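You operate a simulated robot arm through the tools that you are given. There is no shell and no other tool. Be economical: measure what you need, move in short steps, check, and stop when the job is done.

You run a simulated two-armed robot. Do the job below in one go: nothing can be reset, and whatever is moved stays where it is left.

JOB
On the top of the packing table, fold the blue cloth in half, so that its two long edges meet.

Only the result counts: the job must be done as asked and must still hold three seconds after the hand-in. Knocking over, shifting, dropping, spilling or breaking anything else fails it. Flat cloth is picked up by pressing the open fingertips on it (5 to 10 N) and closing them slowly along it; thin cloth reads only 2 to 8 mm in the jaws.

ROBOT AND FRAMES
Two 7-joint arms with two-finger parallel grippers on one trunk, on a base that drives. Base frame: it is fixed to the floor where the robot stands at the start and does not move with it; the origin is under the middle of the robot, x ahead of it, y to its left, z up; the surface under the hand at the start is at about z = 800. Lengths are in mm, angles in degrees, forces in N, time in s.
The left shoulder is at the start at [151, 174, 956], the right one opposite. With the tool pointing down near the work surface each hand reaches from about 380 to 800 mm from the robot's upright axis, wherever it stands, measured 20 degrees to its own side. Places, roughly: top of the packing table [600, 300, 800]. Payload 3.6 kg a hand.
The tool frame of a hand sits at the grasp point between the pads (the TCP): z along the fingers, y along the line on which they close. The tips reach 30 mm beyond it. The gripper opens to 110 mm. The fingers are 20 mm wide and 10 mm thick; the gripper's body (48 by 112 mm) begins 55 mm behind the TCP.
Orientation is told as [roll, pitch, yaw] about the base's x, y, z axes, in that order, counted from this pose: with the fingers straight down and closing along the base's y, the tool's x points along the base's -x, its y along +y and its z along -z.

CONTROLS
- The arms move only by the tool jog_arm. It takes "left_plan", "right_plan" or both (then of equal length, played together; a hand with none holds still); each is a list of rows, each a list of 7 numbers: the shift along the base's x, y, z in units of 20 mm (1.0 is 20 mm), then the turn, a rotation vector about the base's x, y, z in units of 6 degrees (1.0 is 6 degrees), then the opening, from 0 (shut) to 1 (fully open). In form: [[dx, dy, dz, rx, ry, rz, claw], ...]. A call has 1 to 12 rows; each row shifts and turns the commanded pose from where the row before left it. A call with a number of a shift or a turn outside -1 to 1 is refused whole. A row lasts 0.2 s, in which the tool goes at most 50 mm and 8.6 degrees; a call with a longer step from one row to the next is refused whole, and so is a gripper value outside its range. Where a pose cannot be reached the arm comes as near as it can. A force on the tool above 40 N (or 10 N above the force at the start of the call, whichever is more), or a blocked arm, ends the call early, and 0.2 s more pass. The fingers move at their own pace (about 153 mm/s each) and stop on an object; they squeeze with about 40 N. The grip force told is the motor's: it shows also when the fingers shut on nothing. Time passes only in rows, and 0.2 s behind the last, so rows that do not move let the fingers close. It gives the time, the measured TCP pose, the force on the tool (base axes), the opening and the grip force at its end, in the units of the frame above (readings bear some noise), with the torque about the TCP (base axes, N m) and any sound that the robot's microphone picked up.
- Cameras (640 x 400 px; columns grow to the right, rows downward): "scene" is now at [264.5, -33.4, 1126.9]; the picture's right is [-0.37, -0.93, -0.01], its down [-0.53, 0.21, -0.82] and it looks along [0.77, -0.30, -0.57] (base axes); focal length 214 px, centre (320, 200). "left" rides on the left gripper at [72, -17, -103] in its tool frame; the picture's right is [0.23, 0.97, 0.00], its down [-0.76, 0.18, -0.62] and it looks along [-0.61, 0.14, 0.78] (tool axes); focal length 222 px, centre (320, 200). "right" rides on the right gripper at [73, 17, -103] in its tool frame; the picture's right is [-0.23, 0.97, 0.00], its down [-0.76, -0.18, -0.62] and it looks along [-0.61, -0.14, 0.78] (tool axes); focal length 222 px, centre (320, 200). There is no depth. A picture from a camera that has moved, and an enlarged one, comes with that camera's place and axes in the base frame and with its lens.
- get_image(camera): a new picture of that camera. No time passes.
- lift_body(by): slides the trunk up (or, below 0, down) by that many mm; the arms and the scene camera ride with it, the base frame stays. It gives what a move gives, with no picture.
- base_move(legs): drives the robot by 1 to 6 legs, each [ahead, left, turn to the left] in mm, mm and degrees, along the robot's own axes; the way and the turn of a leg run together, so that a leg with both is an arc; at most 1500 mm and 180 degrees a leg. The arms and the cameras ride along, it lands a little off, and it stops where it bumps. It gives what a move gives.
- head_to(pan, tilt): turns the head with the scene camera to pan (to the left, within 86 degrees either way) and tilt (down, from -29 to 69), counted from straight ahead of the robot. It gives what a move gives.
- close_up(camera, box): a new picture of the part [left, top, right, bottom] of that camera's present view, enlarged. No time passes.
- hand_in(): hands the job in; it is judged then, once.

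Work in short steps. Places have to be worked out from the pictures, the camera data and where the tool is seen: move nearer, look again, correct. Check each grasp and each placing, and mend what went wrong. You have 120 turns and 92 pictures in all, those below and enlarged ones among them. Open the grippers and draw the arms clear of the work before you hand the job in, unless the task says otherwise.

The tools are called after "Request:" as a command line: name --argument value ..., lists and objects as JSON in quotes. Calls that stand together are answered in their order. jog_arm: Moves the arms, as the interface text tells. Its arguments: {"type":"object","properties":{"left_plan":{"type":"array","items":{"type":"array","items":{"type":"number"}}},"right_plan":{"type":"array","items":{"type":"array","items":{"type":"number"}}}},"required":[]} The other tools are called the same way: lift_body (by) slides the trunk up or down; base_move (legs) drives the base; head_to (pan, tilt) turns the head that bears the scene camera; get_image (camera) takes a picture; close_up (camera, box) takes an enlarged picture of a part of a camera's view; hand_in () hands the job in.

At the start:

```text
t: 0.0
left_tcp_pos: [498.8, 172.3, 948.1]
left_orientation: [-0.1, -1.1, 0.0]
left_contact_force: [0.0, 0.3, 0.2]
left_torque: [-0.01, -0.01, 0.03]
left_width: 110.1
left_finger_force: 0.0
right_tcp_pos: [335.6, -212.3, 1047.5]
right_orientation: [0.0, -1.0, 0.0]
right_contact_force: [-0.9, 0.3, 0.7]
right_torque: [-0.03, 0.03, -0.03]
right_width: 110.1
right_finger_force: 0.2
trunk travel left (down, up): [-75.0, 688.0]
robot x, y, heading: [2.5, 2.4, -0.1]
head pan, tilt: [-21.5, 35.7]
```

scene: 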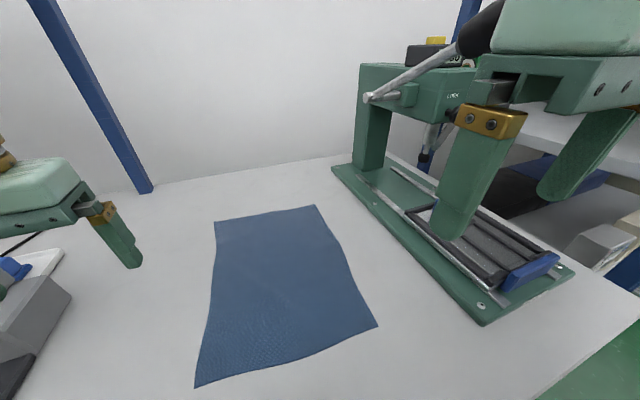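
right: 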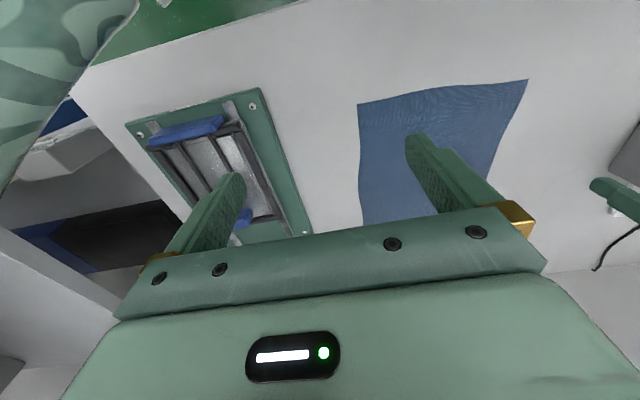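
left: 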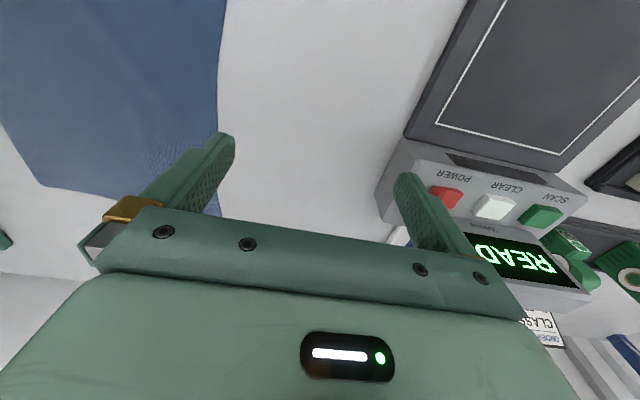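

The cloth measures about x 376–716 and y -185–76, with its long edges along x; a press stands to its right and a scanner to its left. I plan to fold the right edge onto the left one, with the left hand at the far corner and the right hand at the near corner. To keep the arms apart I first shift the base slightly left and turn it right.

Request:
base_move --legs '[[0, 80, 0], [0, 0, -15]]'

Request:
head_to --pan 0 --tilt 45

Request:
get_image --camera "scene"

```text
t: 2.0
left_tcp_pos: [526.8, 121.1, 947.1]
left_orientation: [-0.2, -1.0, -15.1]
left_contact_force: [-0.3, -0.3, 0.1]
left_torque: [0.03, 0.01, 0.04]
left_width: 109.9
left_finger_force: 0.0
right_tcp_pos: [269.0, -207.2, 1048.9]
right_orientation: [-0.3, -0.9, -15.1]
right_contact_force: [0.8, 0.8, -0.4]
right_torque: [-0.01, 0.02, -0.03]
right_width: 110.2
right_finger_force: 0.0
trunk travel left (down, up): [-75.0, 688.0]
robot x, y, heading: [-1.4, 81.7, -15.1]
head pan, tilt: [-21.5, 35.7]
```

```text
t: 2.8
left_tcp_pos: [527.3, 120.2, 945.9]
left_orientation: [-0.2, -0.9, -15.1]
left_contact_force: [0.3, 0.1, 0.4]
left_torque: [0.05, 0.0, 0.02]
left_width: 110.0
left_finger_force: 0.0
right_tcp_pos: [269.8, -208.4, 1049.4]
right_orientation: [-0.2, -0.8, -15.1]
right_contact_force: [1.3, 0.0, -0.1]
right_torque: [-0.04, 0.0, 0.0]
right_width: 110.1
right_finger_force: 0.0
trunk travel left (down, up): [-75.0, 688.0]
robot x, y, heading: [-2.3, 82.4, -14.9]
head pan, tilt: [0.0, 45.0]
```

```text
88 pictures are left
camera scene: at [257.7, 14.9, 1112.6], right [-0.26, -0.97, 0.0], down [-0.67, 0.18, -0.72], along [0.69, -0.19, -0.7], focal length 214 px, centre (320, 200)
```

scene: 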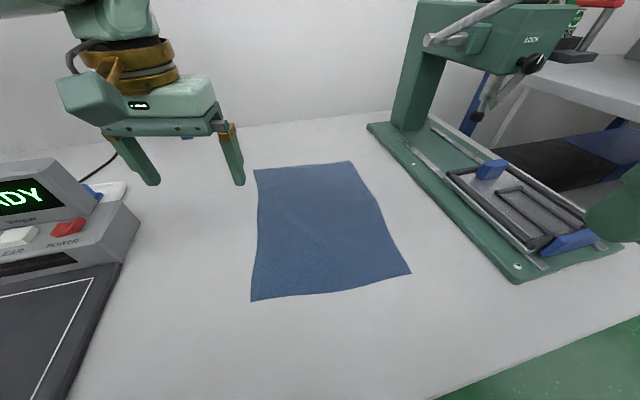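

The corner estimates agree with the first picture: A(705,59), B(684,-182), C(376,-165), D(395,77). I bring both hands above the right edge, the left one far and the right one near, with the jaws opened to about 30 mm.

Request:
jog_arm --left_plan '[[0.53, -0.98, -0.15, 0, 0, 0.167, 0.27], [0.53, -0.98, -0.15, 0, 0, 0.167, 0.27], [0.53, -0.98, -0.15, 0, 0, 0.167, 0.27], [0.53, -0.98, -0.15, 0, 0, 0.167, 0.27], [0.53, -0.98, -0.15, 0, 0, 0.167, 0.27], [0.53, -0.98, -0.15, 0, 0, 0.167, 0.27], [0.53, -0.98, -0.15, 0, 0, 0.167, 0.27], [0.53, -0.98, -0.15, 0, 0, 0.167, 0.27], [0.53, -0.98, -0.15, 0, 0, 0.167, 0.27], [0.53, -0.98, -0.15, 0, 0, 0.167, 0.27], [0.53, -0.98, -0.15, 0, 0, 0.167, 0.27], [0.53, -0.98, -0.15, 0, 0, 0.167, 0.27]]' --right_plan '[[0.61, 0.28, -0.6, 0, 0, 0.167, 0.27], [0.61, 0.28, -0.6, 0, 0, 0.167, 0.27], [0.61, 0.28, -0.6, 0, 0, 0.167, 0.27], [0.61, 0.28, -0.6, 0, 0, 0.167, 0.27], [0.61, 0.28, -0.6, 0, 0, 0.167, 0.27], [0.61, 0.28, -0.6, 0, 0, 0.167, 0.27], [0.61, 0.28, -0.6, 0, 0, 0.167, 0.27], [0.61, 0.28, -0.6, 0, 0, 0.167, 0.27], [0.61, 0.28, -0.6, 0, 0, 0.167, 0.27], [0.61, 0.28, -0.6, 0, 0, 0.167, 0.27], [0.61, 0.28, -0.6, 0, 0, 0.167, 0.27], [0.61, 0.28, -0.6, 0, 0, 0.167, 0.27]]'

Request:
get_image --camera "scene"

Request:
get_image --camera "left"

Request:
get_image --camera "right"

```text
t: 5.4
left_tcp_pos: [649.9, -104.6, 914.2]
left_orientation: [-0.4, -0.8, -3.5]
left_contact_force: [0.3, -0.2, -0.7]
left_torque: [0.0, -0.02, 0.05]
left_width: 29.7
left_finger_force: 0.1
left hand out of reach, approached as far as the arm can: row 12
right_tcp_pos: [419.6, -142.4, 906.2]
right_orientation: [-0.4, -1.0, -3.2]
right_contact_force: [0.3, 0.0, -0.1]
right_torque: [0.01, 0.02, -0.02]
right_width: 29.8
right_finger_force: 0.0
trunk travel left (down, up): [-75.0, 688.0]
robot x, y, heading: [-0.1, 79.9, -14.9]
head pan, tilt: [0.0, 45.0]
```

```text
87 pictures are left
camera scene: at [257.6, 14.4, 1112.6], right [-0.26, -0.97, 0.0], down [-0.67, 0.18, -0.72], along [0.69, -0.19, -0.7], focal length 214 px, centre (320, 200)
```

scene: 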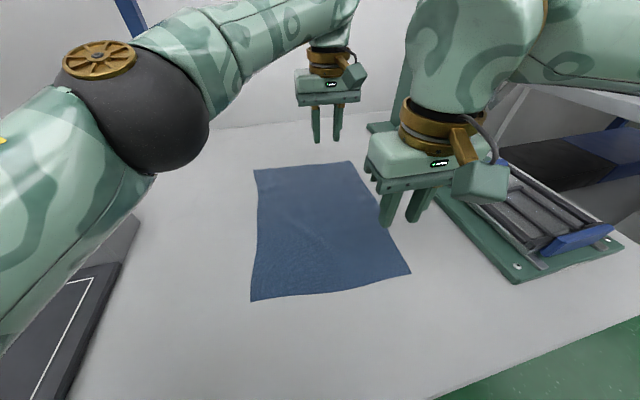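

```text
86 pictures are left
camera left: at [575.0, -116.2, 1019.1], right [-0.17, 0.99, -0.01], down [0.76, 0.13, 0.63], along [0.63, 0.1, -0.77], focal length 222 px, centre (320, 200)
```

left: 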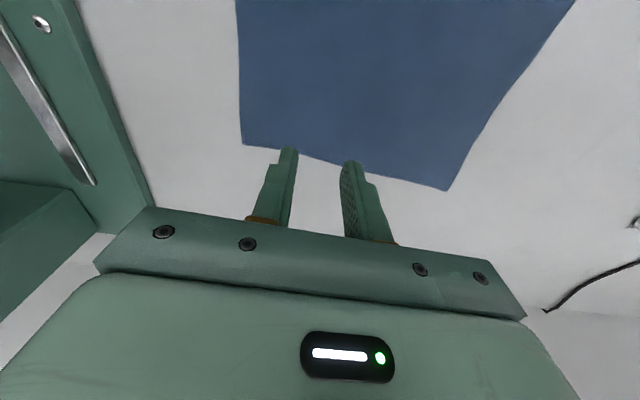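

```text
85 pictures are left
camera right: at [345.9, -120.3, 1007.7], right [0.28, 0.96, 0.0], down [0.74, -0.21, 0.64], along [0.61, -0.18, -0.77], focal length 222 px, centre (320, 200)
```

right: 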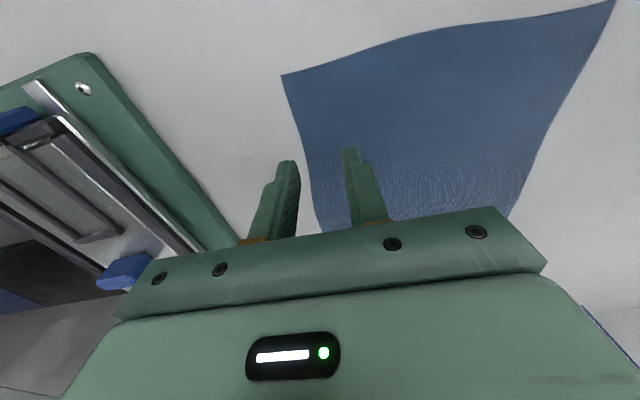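

The left hand hits its reach limit because the shoulder sits below the wrist. Raising the trunk brings them level, so I lift it by 130 mm.

Request:
lift_body --by 130

```text
t: 6.6
left_tcp_pos: [617.9, -106.2, 1079.0]
left_orientation: [-1.4, -7.5, -3.3]
left_contact_force: [0.2, 0.6, -1.2]
left_torque: [0.02, -0.02, 0.0]
left_width: 29.6
left_finger_force: 0.1
right_tcp_pos: [399.5, -147.9, 929.4]
right_orientation: [1.1, 11.5, -2.5]
right_contact_force: [0.1, -0.4, 0.3]
right_torque: [0.05, 0.0, 0.0]
right_width: 29.6
right_finger_force: 0.0
trunk travel left (down, up): [-176.0, 587.0]
robot x, y, heading: [-0.6, 82.6, -15.5]
head pan, tilt: [0.0, 45.0]
stopped: the arm was blocked; the commanded pose is now the measured one
```

The lift stopped early: the right hand was held back while the left rose. I look at the scene for contact between the arms.

Request:
get_image --camera "scene"

Request:
get_image --camera "right"

```text
84 pictures are left
camera scene: at [209.7, 19.6, 1218.2], right [-0.27, -0.96, 0.0], down [-0.68, 0.19, -0.71], along [0.68, -0.19, -0.71], focal length 214 px, centre (320, 200)
```

scene: 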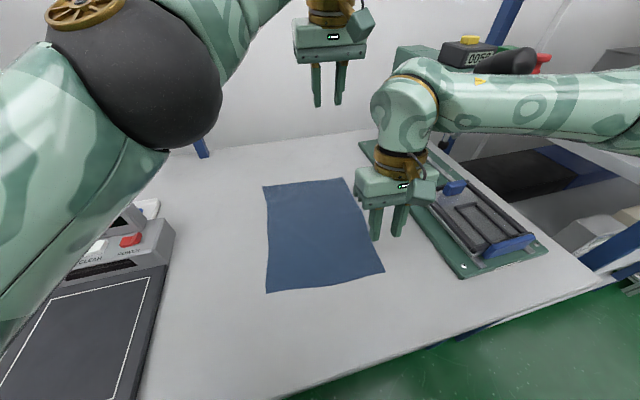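

```text
83 pictures are left
camera right: at [349.8, -130.1, 1045.9], right [0.27, 0.96, -0.03], down [0.86, -0.23, 0.45], along [0.43, -0.14, -0.89], focal length 222 px, centre (320, 200)
```

right: 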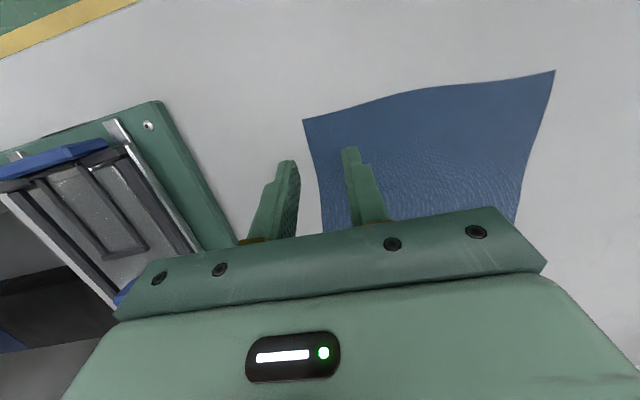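

The press and cloth haven't moved, judging by the same plate corner at about (319,-310), and nothing visible is touching. I straighten both hands with a small jog to see whether the arms are free.

Request:
jog_arm --left_plan '[[0, 0, -0.5, 0, 0.4, 0, 0.27], [0, 0, -0.5, 0, 0.4, 0, 0.27], [0, 0, -0.5, 0, 0.4, 0, 0.27]]' --right_plan '[[0, 0, 0.3, 0, -0.6, 0, 0.27], [0, 0, 0.3, 0, -0.6, 0, 0.27], [0, 0, 0.3, 0, -0.7, 0, 0.27]]'

```text
t: 7.6
left_tcp_pos: [623.3, -112.0, 1079.7]
left_orientation: [-1.8, -3.2, -3.5]
left_contact_force: [0.2, -0.2, -0.3]
left_torque: [0.04, 0.06, 0.0]
left_width: 29.6
left_finger_force: 0.0
left hand out of reach, approached as far as the arm can: row 2, 3
right_tcp_pos: [387.7, -142.4, 948.0]
right_orientation: [0.9, 0.7, -2.9]
right_contact_force: [0.1, 0.1, -0.3]
right_torque: [0.05, -0.01, 0.02]
right_width: 30.1
right_finger_force: 0.0
trunk travel left (down, up): [-176.0, 587.0]
robot x, y, heading: [5.7, 88.2, -15.6]
head pan, tilt: [0.0, 45.0]
stopped in row 3 (left hand): the arm was blocked; the commanded pose is now the measured one
```

The left arm is blocked and the base has shifted by a few mm, so some left-arm link may be touching something. I turn the head left to look.

Request:
head_to --pan 60 --tilt 35

Request:
get_image --camera "scene"

Request:
get_image --camera "left"

```text
t: 8.9
left_tcp_pos: [614.6, -99.0, 1066.5]
left_orientation: [-1.9, -3.0, -3.2]
left_contact_force: [-0.4, -0.2, 0.6]
left_torque: [0.0, 0.05, -0.02]
left_width: 29.7
left_finger_force: 0.1
right_tcp_pos: [389.8, -142.7, 942.1]
right_orientation: [1.1, 1.2, -2.4]
right_contact_force: [-0.7, 0.2, 0.2]
right_torque: [0.01, 0.0, 0.01]
right_width: 29.7
right_finger_force: 0.0
trunk travel left (down, up): [-176.0, 587.0]
robot x, y, heading: [-2.3, 88.2, -15.4]
head pan, tilt: [60.0, 35.0]
```

```text
82 pictures are left
camera scene: at [198.5, 108.3, 1230.7], right [0.7, -0.71, 0.0], down [-0.41, -0.4, -0.82], along [0.58, 0.58, -0.57], focal length 214 px, centre (320, 200)
```

scene: 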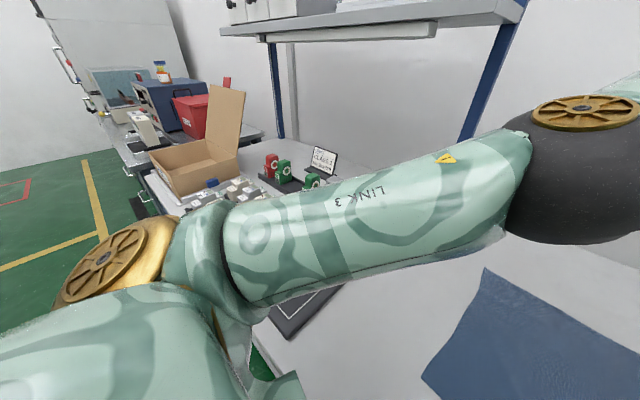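

```text
81 pictures are left
camera left: at [535.5, -108.9, 1167.9], right [-0.17, 0.98, -0.04], down [0.74, 0.16, 0.66], along [0.65, 0.08, -0.75], focal length 222 px, centre (320, 200)
```

left: 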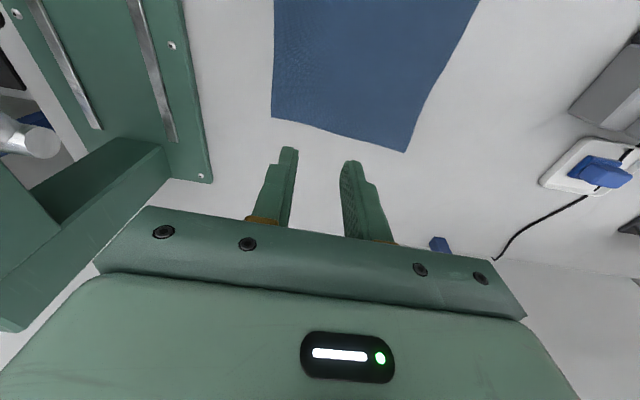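

The left arm is simply at its limit reaching across the body. New plan: yaw the robot further right so each hand works on its own side, then carry the edge across by driving the base sideways, which keeps the arm geometry fixed. I first retract the left hand.

Request:
jog_arm --left_plan '[[-0.9, 0.9, 0, 0, 0, 0, 0.27], [-0.9, 0.9, 0, 0, 0, 0, 0.27], [-0.9, 0.9, 0, 0, 0, 0, 0.27], [-0.9, 0.9, 0, 0, 0, 0, 0.27], [-0.9, 0.9, 0, 0, 0, 0, 0.27], [-0.9, 0.9, 0, 0, 0, 0, 0.27], [-0.9, 0.9, 0, 0, 0, 0, 0.27]]'

Request:
lift_body --by -50

Request:
head_to --pan 10 --tilt 60

Request:
get_image --camera "scene"

```text
t: 10.5
left_tcp_pos: [603.2, -77.4, 1117.7]
left_orientation: [-1.9, -3.2, -3.2]
left_contact_force: [0.2, -0.8, 0.2]
left_torque: [0.03, -0.04, 0.0]
left_width: 29.7
left_finger_force: 0.1
left hand out of reach, approached as far as the arm can: row 1, 2, 3, 4, 5, 6, 7
right_tcp_pos: [388.9, -140.7, 941.9]
right_orientation: [1.1, 1.0, -2.5]
right_contact_force: [-0.7, 0.6, -0.1]
right_torque: [-0.01, 0.0, 0.02]
right_width: 29.9
right_finger_force: 0.1
trunk travel left (down, up): [-176.0, 587.0]
robot x, y, heading: [-5.1, 84.9, -15.1]
head pan, tilt: [60.0, 35.0]
```

```text
t: 11.4
left_tcp_pos: [626.3, -81.8, 1036.1]
left_orientation: [-1.1, 0.6, -3.2]
left_contact_force: [0.2, -0.1, 0.4]
left_torque: [-0.04, -0.08, -0.01]
left_width: 29.9
left_finger_force: 0.0
right_tcp_pos: [388.1, -140.6, 892.7]
right_orientation: [1.0, 1.1, -2.5]
right_contact_force: [-0.2, 0.2, 0.0]
right_torque: [-0.01, 0.02, -0.02]
right_width: 30.0
right_finger_force: 0.1
trunk travel left (down, up): [-126.0, 637.0]
robot x, y, heading: [-3.0, 86.4, -15.1]
head pan, tilt: [60.0, 35.0]
```

```text
t: 12.6
left_tcp_pos: [627.0, -84.1, 1035.9]
left_orientation: [-1.0, 0.6, -3.2]
left_contact_force: [0.4, 0.3, -0.6]
left_torque: [0.01, -0.01, 0.03]
left_width: 29.8
left_finger_force: 0.0
right_tcp_pos: [389.1, -142.5, 893.0]
right_orientation: [1.0, 1.1, -2.5]
right_contact_force: [1.1, -0.4, -0.4]
right_torque: [0.01, 0.03, 0.03]
right_width: 29.6
right_finger_force: 0.1
trunk travel left (down, up): [-126.0, 637.0]
robot x, y, heading: [-4.9, 87.1, -15.3]
head pan, tilt: [10.0, 60.0]
```

```text
80 pictures are left
camera scene: at [230.0, 32.4, 1143.5], right [-0.09, -1.0, 0.0], down [-0.86, 0.08, -0.5], along [0.5, -0.05, -0.87], focal length 214 px, centre (320, 200)
```

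scene: 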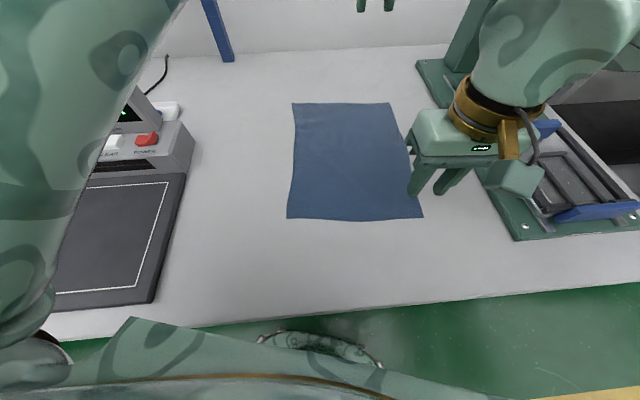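

The left arm's solver seems stuck near a joint limit. I lower the trunk back to its starting height and then try to pull the hand back along the way it came.

Request:
lift_body --by -48

Request:
jog_arm --left_plan '[[-0.5, 0.9, -0.8, 0, 0, -0.2, 0.27], [-0.5, 0.9, -0.8, 0, 0, -0.2, 0.27], [-0.5, 0.9, -0.8, 0, 0, -0.2, 0.27], [-0.5, 0.9, -0.8, 0, 0, -0.2, 0.27]]'

```text
t: 13.5
left_tcp_pos: [638.0, -89.8, 961.2]
left_orientation: [-0.2, 3.6, -3.2]
left_contact_force: [-0.4, -0.6, 0.1]
left_torque: [0.01, -0.01, 0.03]
left_width: 29.7
left_finger_force: 0.1
right_tcp_pos: [380.4, -141.1, 849.5]
right_orientation: [1.0, 0.4, -2.5]
right_contact_force: [-1.2, 0.4, -0.5]
right_torque: [0.02, 0.0, 0.01]
right_width: 29.7
right_finger_force: 0.0
trunk travel left (down, up): [-78.0, 685.0]
robot x, y, heading: [-2.5, 84.3, -15.6]
head pan, tilt: [10.0, 60.0]
```

```text
t: 14.5
left_tcp_pos: [667.6, -70.7, 920.3]
left_orientation: [-0.1, 3.6, -8.0]
left_contact_force: [0.5, 0.2, -0.8]
left_torque: [-0.01, -0.02, -0.01]
left_width: 29.5
left_finger_force: 0.0
left hand out of reach, approached as far as the arm can: row 1, 2, 3, 4
right_tcp_pos: [379.2, -141.3, 850.2]
right_orientation: [1.0, 0.4, -2.4]
right_contact_force: [0.0, -1.2, 0.4]
right_torque: [0.02, 0.03, -0.04]
right_width: 29.6
right_finger_force: 0.0
trunk travel left (down, up): [-78.0, 685.0]
robot x, y, heading: [-0.7, 84.0, -15.0]
head pan, tilt: [10.0, 60.0]
```

The hand moved outward instead of back, which suggests the elbow is at a straight-arm singularity. I look at the arm before commanding more.

Request:
head_to --pan 25 --tilt 20

Request:
get_image --camera "scene"

```text
t: 15.5
left_tcp_pos: [666.9, -71.2, 920.3]
left_orientation: [-0.2, 3.6, -8.0]
left_contact_force: [-0.6, -0.2, -1.3]
left_torque: [0.01, 0.01, 0.0]
left_width: 29.9
left_finger_force: 0.0
right_tcp_pos: [378.7, -141.3, 848.7]
right_orientation: [1.0, 0.4, -2.5]
right_contact_force: [-0.8, -0.3, -0.4]
right_torque: [0.0, 0.0, -0.02]
right_width: 29.8
right_finger_force: 0.2
trunk travel left (down, up): [-78.0, 685.0]
robot x, y, heading: [-6.4, 89.2, -15.5]
head pan, tilt: [25.0, 20.0]
```

```text
79 pictures are left
camera scene: at [271.1, 46.7, 1153.4], right [0.17, -0.99, 0.0], down [-0.33, -0.06, -0.94], along [0.93, 0.16, -0.33], focal length 214 px, centre (320, 200)
```

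scene: 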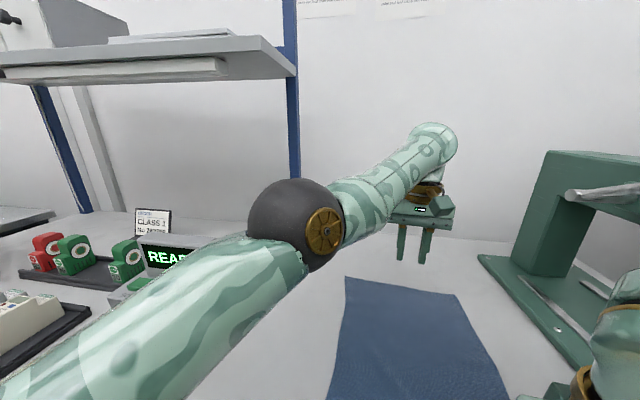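

The arm is indeed straight, with the elbow locked out. I command a larger retreat toward the shoulder to break it.

Request:
jog_arm --left_plan '[[-1, 0.5, 0, 0, 0, 0, 0.27], [-1, 0.5, 0, 0, 0, 0, 0.27], [-1, 0.5, 0, 0, 0, 0, 0.27], [-1, 0.5, 0, 0, 0, 0, 0.27], [-1, 0.5, 0, 0, 0, 0, 0.27], [-1, 0.5, 0, 0, 0, 0, 0.27]]'

```text
t: 16.9
left_tcp_pos: [656.0, -80.4, 938.2]
left_orientation: [0.0, 3.6, -8.0]
left_contact_force: [0.4, 0.2, -0.2]
left_torque: [0.03, -0.01, -0.02]
left_width: 29.7
left_finger_force: 0.0
left hand out of reach, approached as far as the arm can: row 1, 2, 3, 4, 5, 6
right_tcp_pos: [379.3, -141.8, 849.4]
right_orientation: [1.0, 0.4, -2.4]
right_contact_force: [0.6, 0.0, -0.1]
right_torque: [0.0, -0.04, 0.02]
right_width: 29.6
right_finger_force: 0.0
trunk travel left (down, up): [-78.0, 685.0]
robot x, y, heading: [-4.0, 79.8, -15.5]
head pan, tilt: [25.0, 20.0]
```

Still stuck, so I try a tangential swing with a tool tilt, which changes the elbow and wrist geometry.

Request:
jog_arm --left_plan '[[0, 1, 0, 0, 0.5, 0, 0.27], [0, 1, 0, 0, 0.5, 0, 0.27], [0, 1, 0, 0, 0.5, 0, 0.27], [0, 1, 0, 0, 0.5, 0, 0.27], [0, 1, 0, 0, 0.5, 0, 0.27], [0, 1, 0, 0, 0.5, 0, 0.27]]'

```text
t: 18.3
left_tcp_pos: [665.8, -20.9, 942.3]
left_orientation: [-1.6, 12.7, -7.8]
left_contact_force: [0.3, -0.1, -0.1]
left_torque: [-0.01, 0.0, 0.02]
left_width: 30.0
left_finger_force: 0.1
left hand out of reach, approached as far as the arm can: row 1, 2, 3, 4, 5, 6
right_tcp_pos: [380.1, -140.8, 849.3]
right_orientation: [1.0, 0.5, -2.5]
right_contact_force: [-0.1, 0.0, 0.0]
right_torque: [-0.02, -0.01, 0.01]
right_width: 29.9
right_finger_force: 0.1
trunk travel left (down, up): [-78.0, 685.0]
robot x, y, heading: [-1.5, 83.5, -15.4]
head pan, tilt: [25.0, 20.0]
```

It swung, but +pitch pushes the wrist outward. I tilt the other way, bringing the wrist inward, while pulling back and up.

Request:
jog_arm --left_plan '[[-0.5, 0.5, 0.3, 0, -1, 0, 0.27], [-0.5, 0.5, 0.3, 0, -1, 0, 0.27], [-0.5, 0.5, 0.3, 0, -1, 0, 0.27], [-0.5, 0.5, 0.3, 0, -1, 0, 0.27], [-0.5, 0.5, 0.3, 0, -1, 0, 0.27], [-0.5, 0.5, 0.3, 0, -1, 0, 0.27]]'

Request:
get_image --camera "scene"

```text
t: 19.7
left_tcp_pos: [725.5, -38.3, 1033.1]
left_orientation: [3.2, -20.1, -8.3]
left_contact_force: [0.2, 1.1, -0.4]
left_torque: [0.02, -0.01, 0.02]
left_width: 29.7
left_finger_force: 0.0
left hand out of reach, approached as far as the arm can: row 1, 2, 3, 4, 5, 6
right_tcp_pos: [380.6, -140.9, 849.5]
right_orientation: [1.0, 0.5, -2.5]
right_contact_force: [-0.5, 0.0, 1.2]
right_torque: [0.03, -0.01, -0.01]
right_width: 29.7
right_finger_force: 0.0
trunk travel left (down, up): [-78.0, 685.0]
robot x, y, heading: [1.0, 85.7, -15.3]
head pan, tilt: [25.0, 20.0]
```

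```text
78 pictures are left
camera scene: at [271.1, 46.7, 1153.6], right [0.17, -0.99, 0.0], down [-0.33, -0.06, -0.94], along [0.93, 0.16, -0.33], focal length 214 px, centre (320, 200)
```

scene: 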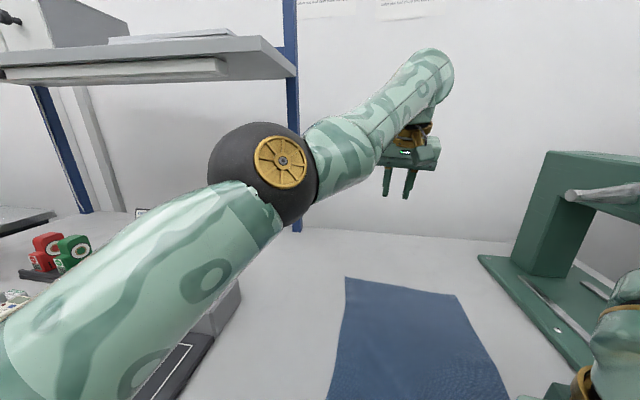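

Only motion in the elbow's flex direction, right and down here, can unlock it. I command a swing that way with some pull-back.

Request:
jog_arm --left_plan '[[-0.3, -0.9, -0.8, 0, 0, 0, 0.27], [-0.3, -0.9, -0.8, 0, 0, 0, 0.27], [-0.5, -0.7, -0.6, 0, 0, 0, 0.27], [-0.8, -0.3, -0.3, 0, 0, 0, 0.27], [-0.8, 0, 0, 0, 0, 0, 0.27]]'

```text
t: 20.9
left_tcp_pos: [707.1, -86.2, 996.1]
left_orientation: [3.1, -20.0, -8.2]
left_contact_force: [0.4, -0.4, 0.6]
left_torque: [0.01, -0.04, -0.01]
left_width: 29.6
left_finger_force: 0.1
left hand out of reach, approached as far as the arm can: row 3, 4, 5
right_tcp_pos: [380.2, -142.1, 848.8]
right_orientation: [1.0, 0.4, -2.5]
right_contact_force: [0.3, -0.3, -0.2]
right_torque: [0.0, -0.03, 0.02]
right_width: 29.7
right_finger_force: 0.2
trunk travel left (down, up): [-78.0, 685.0]
robot x, y, heading: [-0.7, 87.8, -15.1]
head pan, tilt: [25.0, 20.0]
```

The first right-and-down rows were reachable, so that direction works. I repeat it purely tangentially.

Request:
jog_arm --left_plan '[[-0.3, -0.9, -0.8, 0, 0, 0, 0.27], [-0.3, -0.9, -0.8, 0, 0, 0, 0.27]]'

Request:
get_image --camera "scene"

```text
t: 21.5
left_tcp_pos: [693.8, -120.2, 963.9]
left_orientation: [3.0, -20.1, -8.2]
left_contact_force: [0.2, 0.3, -0.8]
left_torque: [-0.03, 0.0, -0.01]
left_width: 29.9
left_finger_force: 0.1
left hand out of reach, approached as far as the arm can: row 1
right_tcp_pos: [379.0, -140.3, 849.1]
right_orientation: [1.0, 0.4, -2.5]
right_contact_force: [0.6, -0.2, 0.5]
right_torque: [0.0, -0.01, 0.03]
right_width: 29.4
right_finger_force: 0.1
trunk travel left (down, up): [-78.0, 685.0]
robot x, y, heading: [-0.5, 85.5, -15.2]
head pan, tilt: [25.0, 20.0]
```

```text
77 pictures are left
camera scene: at [271.1, 46.7, 1153.6], right [0.17, -0.99, 0.0], down [-0.33, -0.06, -0.94], along [0.93, 0.16, -0.33], focal length 214 px, centre (320, 200)
```

scene: 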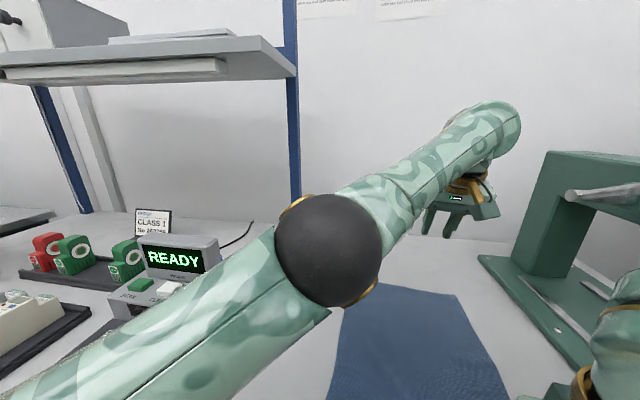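

Part of that swing was reachable and the upper arm has rotated. From here I try a straight pull-back in small rows.

Request:
jog_arm --left_plan '[[-0.7, 0.2, -0.2, 0, 0, 0, 0.27], [-0.7, 0.2, -0.2, 0, 0, 0, 0.27], [-0.7, 0.2, -0.2, 0, 0, 0, 0.27], [-0.7, 0.2, -0.2, 0, 0, 0, 0.27]]'

```text
t: 22.5
left_tcp_pos: [639.6, -107.4, 944.9]
left_orientation: [3.0, -20.1, -8.2]
left_contact_force: [-0.6, 0.6, 0.9]
left_torque: [-0.02, -0.03, -0.02]
left_width: 29.9
left_finger_force: 0.0
right_tcp_pos: [380.4, -141.8, 849.3]
right_orientation: [0.9, 0.4, -2.4]
right_contact_force: [0.0, -0.5, 0.5]
right_torque: [0.01, 0.0, -0.02]
right_width: 29.3
right_finger_force: 0.1
trunk travel left (down, up): [-78.0, 685.0]
robot x, y, heading: [0.8, 85.2, -15.1]
head pan, tilt: [25.0, 20.0]
```

The elbow is bending again. I retract to about (530, 60, 960) and level the tool.

Request:
jog_arm --left_plan '[[-0.8, 0.3, 0, 0, 0, 0, 0.27], [-0.8, 0.5, 0, 0, 0.2, 0, 0.27], [-0.7, 0.8, 0.1, -0.05, 0.4, 0, 0.27], [-0.7, 1, 0.1, -0.05, 0.4, 0, 0.27], [-0.6, 1, 0.1, -0.1, 0.5, 0, 0.27], [-0.5, 1, 0.1, -0.1, 0.5, 0, 0.27], [-0.5, 1, 0.1, -0.1, 0.5, 0, 0.27], [-0.5, 1, 0.1, -0.1, 0.5, 0, 0.27], [-0.5, 1, 0.1, 0, 0.3, 0, 0.27]]'

Request:
get_image --camera "scene"

```text
t: 24.5
left_tcp_pos: [526.7, 45.3, 960.9]
left_orientation: [-2.9, -0.8, -7.3]
left_contact_force: [-0.2, 0.8, -0.2]
left_torque: [0.03, 0.02, 0.01]
left_width: 29.7
left_finger_force: 0.0
right_tcp_pos: [379.6, -140.9, 850.3]
right_orientation: [1.0, 0.4, -2.6]
right_contact_force: [-0.2, 0.8, 0.1]
right_torque: [-0.01, 0.03, 0.0]
right_width: 29.8
right_finger_force: 0.0
trunk travel left (down, up): [-78.0, 685.0]
robot x, y, heading: [-1.6, 86.1, -15.1]
head pan, tilt: [25.0, 20.0]
```

```text
76 pictures are left
camera scene: at [271.1, 46.7, 1153.6], right [0.17, -0.99, 0.0], down [-0.33, -0.06, -0.94], along [0.93, 0.16, -0.33], focal length 214 px, centre (320, 200)
```

scene: 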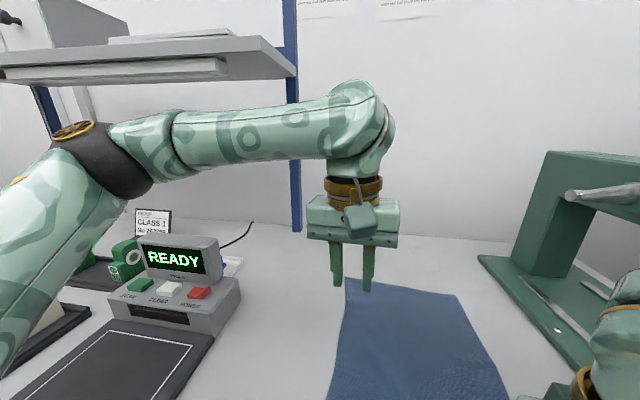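

The elbow is bent out to the left again. I raise the right hand, then turn the base to about -35°, which puts the far corner on the left hand's own side.

Request:
jog_arm --right_plan '[[0.5, 0, 1, 0, 0, 0, 0.27], [0.5, 0, 1, 0, 0, 0, 0.27], [0.5, 0, 1, 0, 0, 0, 0.27], [0.5, 0, 1, 0, 0, 0, 0.27]]'

Request:
base_move --legs '[[0, 0, -20], [5, 28, 0]]'

Request:
head_to --pan 10 --tilt 45

Request:
get_image --camera "scene"

```text
t: 25.5
left_tcp_pos: [526.8, 43.8, 961.0]
left_orientation: [-2.7, -0.8, -7.2]
left_contact_force: [0.6, 0.2, 0.1]
left_torque: [0.02, 0.02, 0.02]
left_width: 29.6
left_finger_force: 0.0
right_tcp_pos: [418.4, -139.6, 930.2]
right_orientation: [1.0, 0.4, -2.5]
right_contact_force: [-0.8, 0.0, 0.3]
right_torque: [0.01, 0.01, 0.02]
right_width: 29.8
right_finger_force: 0.1
trunk travel left (down, up): [-78.0, 685.0]
robot x, y, heading: [0.8, 83.4, -15.2]
head pan, tilt: [25.0, 20.0]
```

```text
t: 27.5
left_tcp_pos: [488.8, -134.3, 963.0]
left_orientation: [-2.5, -0.9, -28.3]
left_contact_force: [-0.3, -0.3, 0.3]
left_torque: [-0.01, -0.04, 0.01]
left_width: 29.5
left_finger_force: 0.1
right_tcp_pos: [321.2, -267.3, 930.5]
right_orientation: [1.1, 0.2, -23.5]
right_contact_force: [1.1, -0.9, -0.2]
right_torque: [0.0, -0.02, -0.01]
right_width: 29.7
right_finger_force: 0.0
trunk travel left (down, up): [-78.0, 685.0]
robot x, y, heading: [13.0, 96.0, -36.3]
head pan, tilt: [25.0, 20.0]
stopped in leg 2: the robot was blocked; the commanded pose is now the measured one
```

```text
t: 28.4
left_tcp_pos: [490.6, -134.1, 961.8]
left_orientation: [-2.4, -0.9, -28.1]
left_contact_force: [0.6, -0.9, -0.5]
left_torque: [0.02, 0.02, -0.01]
left_width: 29.6
left_finger_force: 0.0
right_tcp_pos: [323.1, -266.9, 929.9]
right_orientation: [1.3, 0.3, -23.4]
right_contact_force: [0.0, -0.2, 0.8]
right_torque: [0.01, 0.0, 0.01]
right_width: 29.8
right_finger_force: 0.0
trunk travel left (down, up): [-78.0, 685.0]
robot x, y, heading: [13.7, 92.6, -36.3]
head pan, tilt: [10.0, 45.0]
```

```text
75 pictures are left
camera scene: at [230.1, -61.9, 1115.6], right [-0.44, -0.9, -0.01], down [-0.62, 0.31, -0.72], along [0.65, -0.31, -0.7], focal length 214 px, centre (320, 200)
```

scene: 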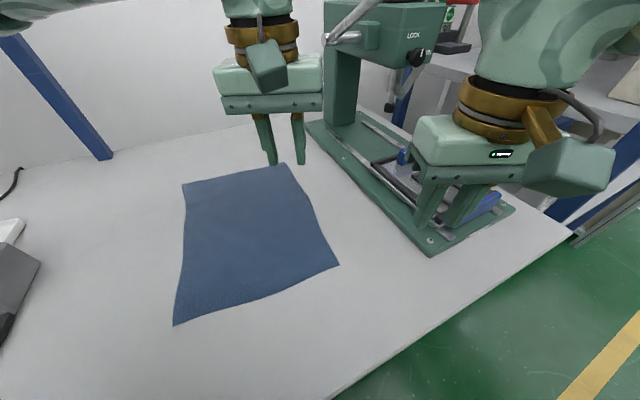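

The base touched the table edge, but the cloth corner still measures (376,-162), so nothing shifted. I back off about 20 mm and then place the hands over the edge.

Request:
base_move --legs '[[-20, 0, 0]]'

```text
t: 29.2
left_tcp_pos: [488.3, -116.9, 951.8]
left_orientation: [-2.9, -0.2, -28.1]
left_contact_force: [0.1, -0.6, -0.3]
left_torque: [-0.02, -0.01, 0.0]
left_width: 29.6
left_finger_force: 0.0
right_tcp_pos: [320.3, -253.5, 923.9]
right_orientation: [0.9, 1.2, -23.4]
right_contact_force: [-0.6, 0.1, 0.2]
right_torque: [-0.03, 0.0, 0.0]
right_width: 29.8
right_finger_force: 0.0
trunk travel left (down, up): [-78.0, 685.0]
robot x, y, heading: [-1.9, 111.2, -36.1]
head pan, tilt: [10.0, 45.0]
```

Backed off to (-2,111) at heading -36. I move both hands above their grip points, left (650,-153) and right (415,-140), stopping about 40 mm above the cloth.

Request:
jog_arm --left_plan '[[0.9, -0.2, -0.45, 0.05, 0, 0.33, 0.27], [0.9, -0.2, -0.45, 0.05, 0, 0.33, 0.27], [0.9, -0.2, -0.45, 0.05, 0, 0.33, 0.27], [0.9, -0.2, -0.45, 0.05, 0, 0.33, 0.27], [0.9, -0.2, -0.45, 0.05, 0, 0.33, 0.27], [0.9, -0.2, -0.45, 0.05, 0, 0.33, 0.27], [0.9, -0.2, -0.45, 0.05, 0, 0.33, 0.27], [0.9, -0.2, -0.45, 0.05, 0, 0.33, 0.27], [0.9, -0.2, -0.45, 0.05, 0, 0.33, 0.27]]' --right_plan '[[0.53, 0.63, -0.3, 0, 0, 0.24, 0.27], [0.53, 0.63, -0.3, 0, 0, 0.24, 0.27], [0.53, 0.63, -0.3, 0, 0, 0.24, 0.27], [0.53, 0.63, -0.3, 0, 0, 0.24, 0.27], [0.53, 0.63, -0.3, 0, 0, 0.24, 0.27], [0.53, 0.63, -0.3, 0, 0, 0.24, 0.27], [0.53, 0.63, -0.3, 0, 0, 0.24, 0.27], [0.53, 0.63, -0.3, 0, 0, 0.24, 0.27], [0.53, 0.63, -0.3, 0, 0, 0.24, 0.27]]'

Request:
get_image --camera "scene"

Request:
get_image --camera "left"

Request:
get_image --camera "right"

```text
t: 31.2
left_tcp_pos: [651.2, -155.1, 873.4]
left_orientation: [-0.3, 0.8, -10.2]
left_contact_force: [0.3, 0.6, 0.0]
left_torque: [0.03, -0.02, 0.04]
left_width: 29.6
left_finger_force: 0.1
right_tcp_pos: [416.5, -139.6, 869.6]
right_orientation: [0.9, 1.2, -10.5]
right_contact_force: [0.6, 0.3, 0.0]
right_torque: [0.02, -0.01, -0.01]
right_width: 29.8
right_finger_force: 0.1
trunk travel left (down, up): [-78.0, 685.0]
robot x, y, heading: [-3.1, 107.5, -36.0]
head pan, tilt: [10.0, 45.0]
```

```text
74 pictures are left
camera scene: at [233.3, -45.7, 1111.2], right [-0.44, -0.9, 0.0], down [-0.64, 0.31, -0.71], along [0.63, -0.31, -0.71], focal length 214 px, centre (320, 200)
```

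scene: 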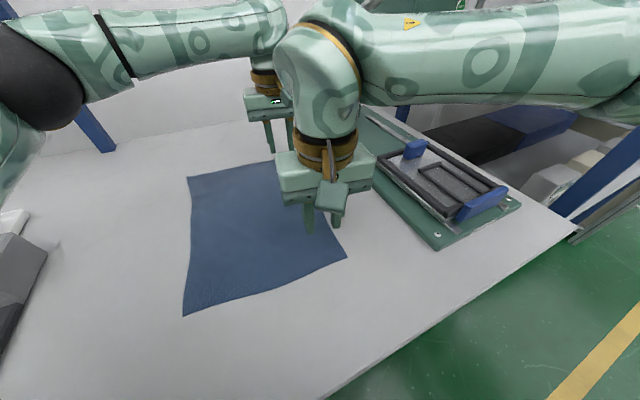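

```text
73 pictures are left
camera left: at [578.4, -157.5, 978.3], right [-0.05, 1.0, 0.0], down [0.79, 0.04, 0.61], along [0.61, 0.03, -0.79], focal length 222 px, centre (320, 200)
```

left: 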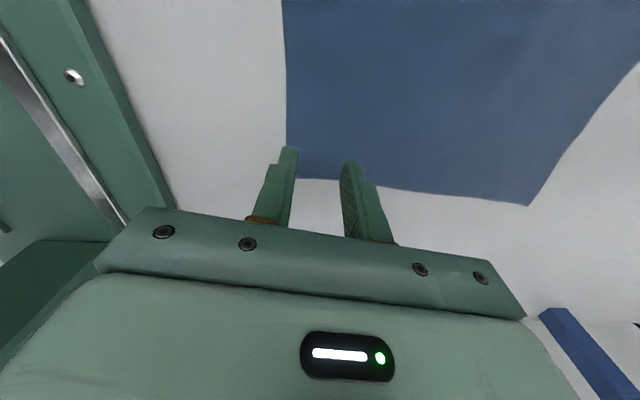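

```text
72 pictures are left
camera right: at [350.0, -111.2, 974.9], right [0.4, 0.92, 0.01], down [0.73, -0.32, 0.6], along [0.56, -0.23, -0.8], focal length 222 px, centre (320, 200)
```

right: 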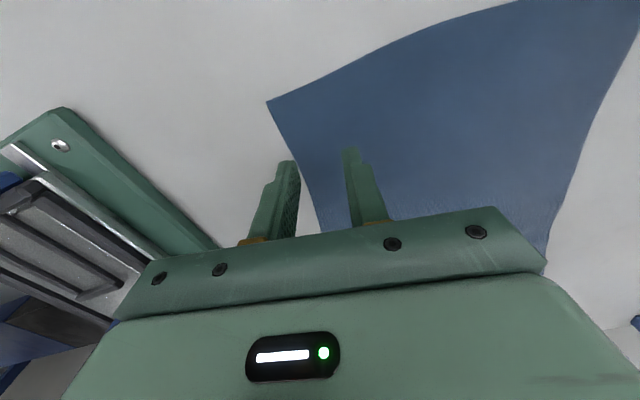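

Corner and edge estimates confirm both grip points are about 26 mm inside the edge and 40 mm from the corners. I lower both hands until just above contact.

Request:
jog_arm --left_plan '[[0, 0, -0.6, 0, 0, 0, 0.27], [0, 0, -0.6, 0, 0, 0, 0.27], [0, 0, -0.6, 0, 0, 0, 0.27], [0, 0, -0.2, 0, 0, 0, 0.27]]' --right_plan '[[0, 0.1, -0.6, 0, 0, 0, 0.27], [0, 0.1, -0.6, 0, 0, 0, 0.27], [0, 0, -0.6, 0, 0, 0, 0.27], [0, 0, 0, 0, 0, 0, 0.27]]'

```text
t: 32.2
left_tcp_pos: [650.0, -154.9, 831.8]
left_orientation: [-0.2, 0.7, -10.3]
left_contact_force: [-0.2, 0.3, -0.5]
left_torque: [0.0, -0.02, -0.01]
left_width: 29.8
left_finger_force: 0.1
right_tcp_pos: [416.7, -134.5, 833.6]
right_orientation: [0.9, 1.2, -10.4]
right_contact_force: [-0.7, 0.2, 0.1]
right_torque: [-0.01, 0.02, 0.02]
right_width: 29.6
right_finger_force: 0.1
trunk travel left (down, up): [-78.0, 685.0]
robot x, y, heading: [-3.0, 106.7, -36.5]
head pan, tilt: [10.0, 45.0]
```

Neither hand is in contact yet, so I lower both in small steps while watching the force.

Request:
jog_arm --left_plan '[[0, 0, -0.1, 0, 0, 0, 0.27], [0, 0, -0.05, 0, 0, 0, 0.27]]' --right_plan '[[0, 0, -0.15, 0, 0, 0, 0.27], [0, 0, -0.1, 0, 0, 0, 0.27]]'

```text
t: 32.8
left_tcp_pos: [649.4, -152.9, 830.9]
left_orientation: [-0.4, 0.7, -10.2]
left_contact_force: [0.8, -0.9, 6.7]
left_torque: [0.07, -0.11, 0.0]
left_width: 29.6
left_finger_force: 0.1
right_tcp_pos: [417.2, -134.9, 832.0]
right_orientation: [0.9, 1.0, -10.4]
right_contact_force: [1.4, -2.4, 18.1]
right_torque: [-0.5, -0.09, 0.11]
right_width: 30.5
right_finger_force: 1.2
trunk travel left (down, up): [-78.0, 685.0]
robot x, y, heading: [-1.1, 109.9, -35.9]
head pan, tilt: [10.0, 45.0]
```

Left presses with 6.7 N, which is good; right with 18 N, so I ease it up about 1.8 mm. Then I close both slowly.

Request:
jog_arm --left_plan '[[0, 0, 0, 0, 0, 0, 0.27], [0, 0, 0, 0, 0, 0, 0.24], [0, 0, 0, 0, 0, 0, 0.21], [0, 0, 0, 0, 0, 0, 0.18], [0, 0, 0, 0, 0, 0, 0.15], [0, 0, 0, 0, 0, 0, 0.12], [0, 0, 0, 0, 0, 0, 0.09], [0, 0, 0, 0, 0, 0, 0.06], [0, 0, 0, 0, 0, 0, 0.03], [0, 0, 0, 0, 0, 0, 0], [0, 0, 0, 0, 0, 0, 0]]' --right_plan '[[0, 0, 0.09, 0, 0, 0, 0.27], [0, 0, 0, 0, 0, 0, 0.24], [0, 0, 0, 0, 0, 0, 0.21], [0, 0, 0, 0, 0, 0, 0.18], [0, 0, 0, 0, 0, 0, 0.15], [0, 0, 0, 0, 0, 0, 0.12], [0, 0, 0, 0, 0, 0, 0.09], [0, 0, 0, 0, 0, 0, 0.06], [0, 0, 0, 0, 0, 0, 0.03], [0, 0, 0, 0, 0, 0, 0], [0, 0, 0, 0, 0, 0, 0]]'

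Request:
get_image --camera "left"

Request:
get_image --camera "right"

```text
t: 35.2
left_tcp_pos: [648.9, -152.4, 831.3]
left_orientation: [-0.3, 0.6, -10.3]
left_contact_force: [1.9, 0.0, 24.0]
left_torque: [-0.04, -0.17, 0.02]
left_width: 1.8
left_finger_force: 40.2
right_tcp_pos: [415.1, -134.7, 832.2]
right_orientation: [0.9, 1.0, -10.4]
right_contact_force: [0.9, 0.0, -0.1]
right_torque: [0.0, -0.01, 0.04]
right_width: 0.2
right_finger_force: 37.6
trunk travel left (down, up): [-78.0, 685.0]
robot x, y, heading: [0.0, 104.3, -36.3]
head pan, tilt: [10.0, 45.0]
```

```text
71 pictures are left
camera left: at [575.7, -156.4, 937.0], right [-0.05, 1.0, 0.0], down [0.79, 0.04, 0.61], along [0.61, 0.03, -0.79], focal length 222 px, centre (320, 200)
```

left: 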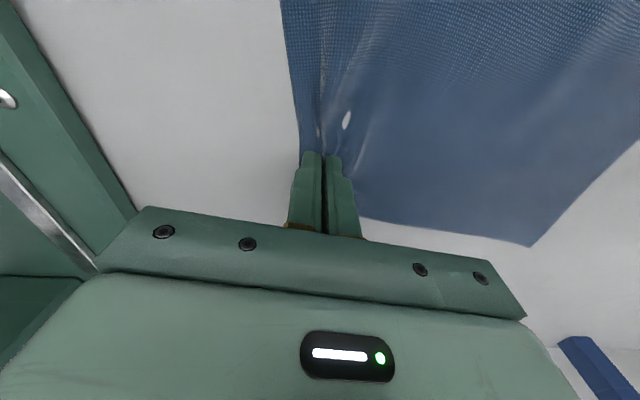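

```text
70 pictures are left
camera right: at [348.5, -106.2, 937.1], right [0.4, 0.92, 0.01], down [0.73, -0.32, 0.61], along [0.56, -0.23, -0.8], focal length 222 px, centre (320, 200)
```

right: 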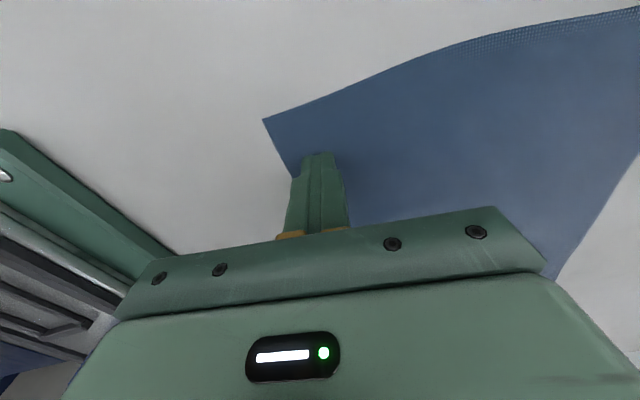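

The left hand has the cloth (1.8 mm in the jaws); the right lost pressure and closed on nothing. I reopen the right one and press again, easing the left up slightly.

Request:
jog_arm --left_plan '[[0, 0, 0.1, 0, 0, 0, 0], [0, 0, 0, 0, 0, 0, 0], [0, 0, 0, 0, 0, 0, 0], [0, 0, 0, 0, 0, 0, 0]]' --right_plan '[[0, 0, 0.1, 0, 0, 0, 0.2], [0, 0, 0, 0, 0, 0, 0.27], [0, 0, -0.1, 0, 0, 0, 0.27], [0, 0, -0.07, 0, 0, 0, 0.27]]'

```text
t: 36.2
left_tcp_pos: [648.6, -151.8, 830.9]
left_orientation: [-0.2, 0.8, -10.3]
left_contact_force: [0.4, -0.7, 0.5]
left_torque: [0.05, -0.02, 0.04]
left_width: 1.8
left_finger_force: 40.0
right_tcp_pos: [416.5, -135.3, 831.8]
right_orientation: [1.0, 0.9, -10.3]
right_contact_force: [-2.8, -0.5, 19.2]
right_torque: [-0.38, 0.1, -0.07]
right_width: 30.1
right_finger_force: 0.4
trunk travel left (down, up): [-78.0, 685.0]
robot x, y, heading: [-1.2, 110.1, -36.1]
head pan, tilt: [10.0, 45.0]
```

19 N with all the load on the outer finger, because the hand is rolled 1°. I level the roll, ease up a little and recheck.

Request:
jog_arm --right_plan '[[0, 0, 0.04, -0.17, 0, 0, 0.27], [0, 0, 0, 0, 0, 0, 0.27]]'

```text
t: 36.8
left_tcp_pos: [649.1, -153.2, 832.8]
left_orientation: [-0.2, 0.7, -10.1]
left_contact_force: [-0.4, 1.1, -0.6]
left_torque: [-0.03, 0.0, 0.03]
left_width: 1.6
left_finger_force: 40.2
right_tcp_pos: [415.3, -134.4, 831.4]
right_orientation: [-0.1, 0.8, -10.4]
right_contact_force: [-1.3, 2.8, 15.3]
right_torque: [-0.02, -0.07, 0.0]
right_width: 29.2
right_finger_force: 0.0
trunk travel left (down, up): [-78.0, 685.0]
robot x, y, heading: [-3.7, 110.6, -36.3]
head pan, tilt: [10.0, 45.0]
```

Now level, with balanced torque at 15 N. I ease up about 0.8 mm and close slowly.

Request:
jog_arm --right_plan '[[0, 0, 0.04, 0, 0, 0, 0.27], [0, 0, 0, 0, 0, 0, 0.24], [0, 0, 0, 0, 0, 0, 0.21], [0, 0, 0, 0, 0, 0, 0.18], [0, 0, 0, 0, 0, 0, 0.15], [0, 0, 0, 0, 0, 0, 0.12], [0, 0, 0, 0, 0, 0, 0.09], [0, 0, 0, 0, 0, 0, 0.06], [0, 0, 0, 0, 0, 0, 0.03], [0, 0, 0, 0, 0, 0, 0], [0, 0, 0, 0, 0, 0, 0]]'

Request:
get_image --camera "right"

```text
t: 39.2
left_tcp_pos: [649.9, -153.3, 832.4]
left_orientation: [-0.3, 0.7, -10.3]
left_contact_force: [-0.2, 0.3, 0.9]
left_torque: [-0.01, 0.0, 0.05]
left_width: 1.6
left_finger_force: 39.8
right_tcp_pos: [417.1, -135.7, 831.0]
right_orientation: [-0.1, 1.0, -10.4]
right_contact_force: [0.4, 0.0, 7.7]
right_torque: [-0.03, -0.04, 0.04]
right_width: 1.8
right_finger_force: 40.2
trunk travel left (down, up): [-78.0, 685.0]
robot x, y, heading: [-5.0, 111.3, -36.0]
head pan, tilt: [10.0, 45.0]
```

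```text
69 pictures are left
camera right: at [349.6, -105.0, 935.6], right [0.4, 0.92, -0.01], down [0.73, -0.31, 0.61], along [0.56, -0.25, -0.79], focal length 222 px, centre (320, 200)
```

right: 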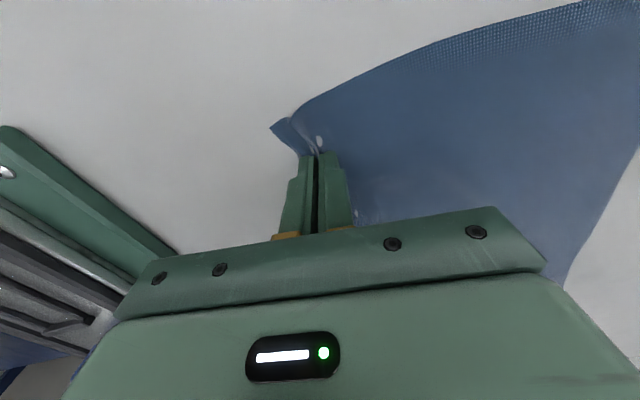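

Both hands now hold the cloth, at 1.8 and 1.6 mm. I lift both together, moving slightly toward the fold.

Request:
jog_arm --left_plan '[[0, 0, 0.5, 0, 0, 0, 0], [0, 0.1, 0.5, 0, 0, 0, 0], [0, 0.3, 0.5, 0, 0, 0, 0], [0.02, 0.4, 0.5, 0, 0, 0, 0], [0.02, 0.5, 0.4, 0, 0, 0, 0], [0.02, 0.5, 0.3, 0, 0, 0, 0], [0.02, 0.5, 0.3, 0, 0, 0, 0]]' --right_plan '[[0, 0, 0.5, 0, 0, 0, 0], [0, 0.1, 0.5, 0, 0, 0, 0], [0, 0.3, 0.5, 0, 0, 0, 0], [0.02, 0.4, 0.5, 0, 0, 0, 0], [0.02, 0.5, 0.4, 0, 0, 0, 0], [0.02, 0.5, 0.3, 0, 0, 0, 0], [0.02, 0.5, 0.3, 0, 0, 0, 0]]'

Request:
get_image --camera "scene"

```text
t: 40.8
left_tcp_pos: [651.8, -107.7, 890.7]
left_orientation: [-0.4, 0.7, -10.3]
left_contact_force: [-0.7, 0.9, 0.3]
left_torque: [0.02, -0.01, -0.03]
left_width: 1.3
left_finger_force: 40.1
right_tcp_pos: [419.0, -88.4, 891.6]
right_orientation: [0.0, 1.1, -10.3]
right_contact_force: [0.7, -0.5, -0.2]
right_torque: [0.0, -0.03, -0.02]
right_width: 1.7
right_finger_force: 39.6
trunk travel left (down, up): [-78.0, 685.0]
robot x, y, heading: [-3.5, 106.2, -36.2]
head pan, tilt: [10.0, 45.0]
```

```text
68 pictures are left
camera scene: at [232.8, -45.4, 1111.4], right [-0.44, -0.9, 0.0], down [-0.64, 0.31, -0.71], along [0.63, -0.31, -0.71], focal length 214 px, centre (320, 200)
```

scene: 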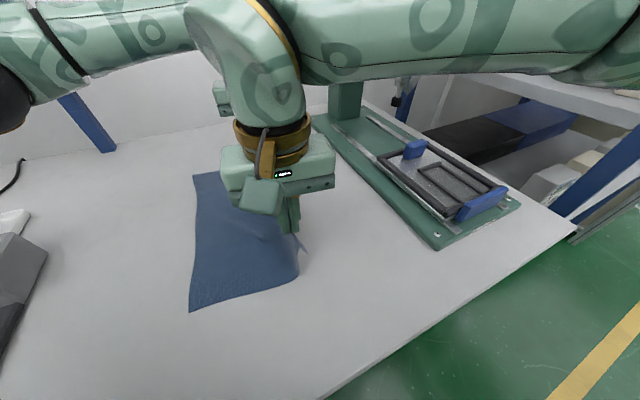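

The cloth is lifted by both hands. I now carry it sideways by driving the base about 100 mm along world +y, slightly backed off from the table, while the arms hold still.

Request:
base_move --legs '[[-62, 81, 0]]'

Request:
get_image --camera "scene"

```text
t: 42.0
left_tcp_pos: [648.0, -5.2, 891.2]
left_orientation: [-0.3, 0.6, -10.4]
left_contact_force: [-0.5, 0.2, 0.0]
left_torque: [0.02, 0.02, 0.0]
left_width: 1.9
left_finger_force: 40.1
right_tcp_pos: [414.6, 15.1, 891.3]
right_orientation: [-0.2, 0.9, -10.3]
right_contact_force: [-0.2, -0.2, 0.7]
right_torque: [-0.03, 0.0, -0.01]
right_width: 1.3
right_finger_force: 39.6
trunk travel left (down, up): [-78.0, 685.0]
robot x, y, heading: [-6.9, 210.2, -35.9]
head pan, tilt: [10.0, 45.0]
```

```text
67 pictures are left
camera scene: at [229.5, 58.0, 1111.5], right [-0.44, -0.9, 0.0], down [-0.64, 0.31, -0.71], along [0.63, -0.31, -0.71], focal length 214 px, centre (320, 200)
```

scene: 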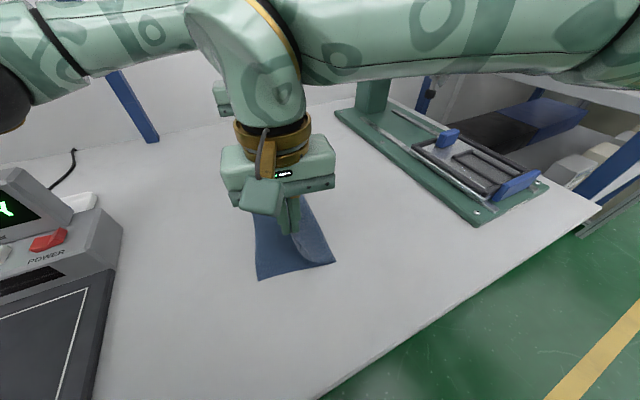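

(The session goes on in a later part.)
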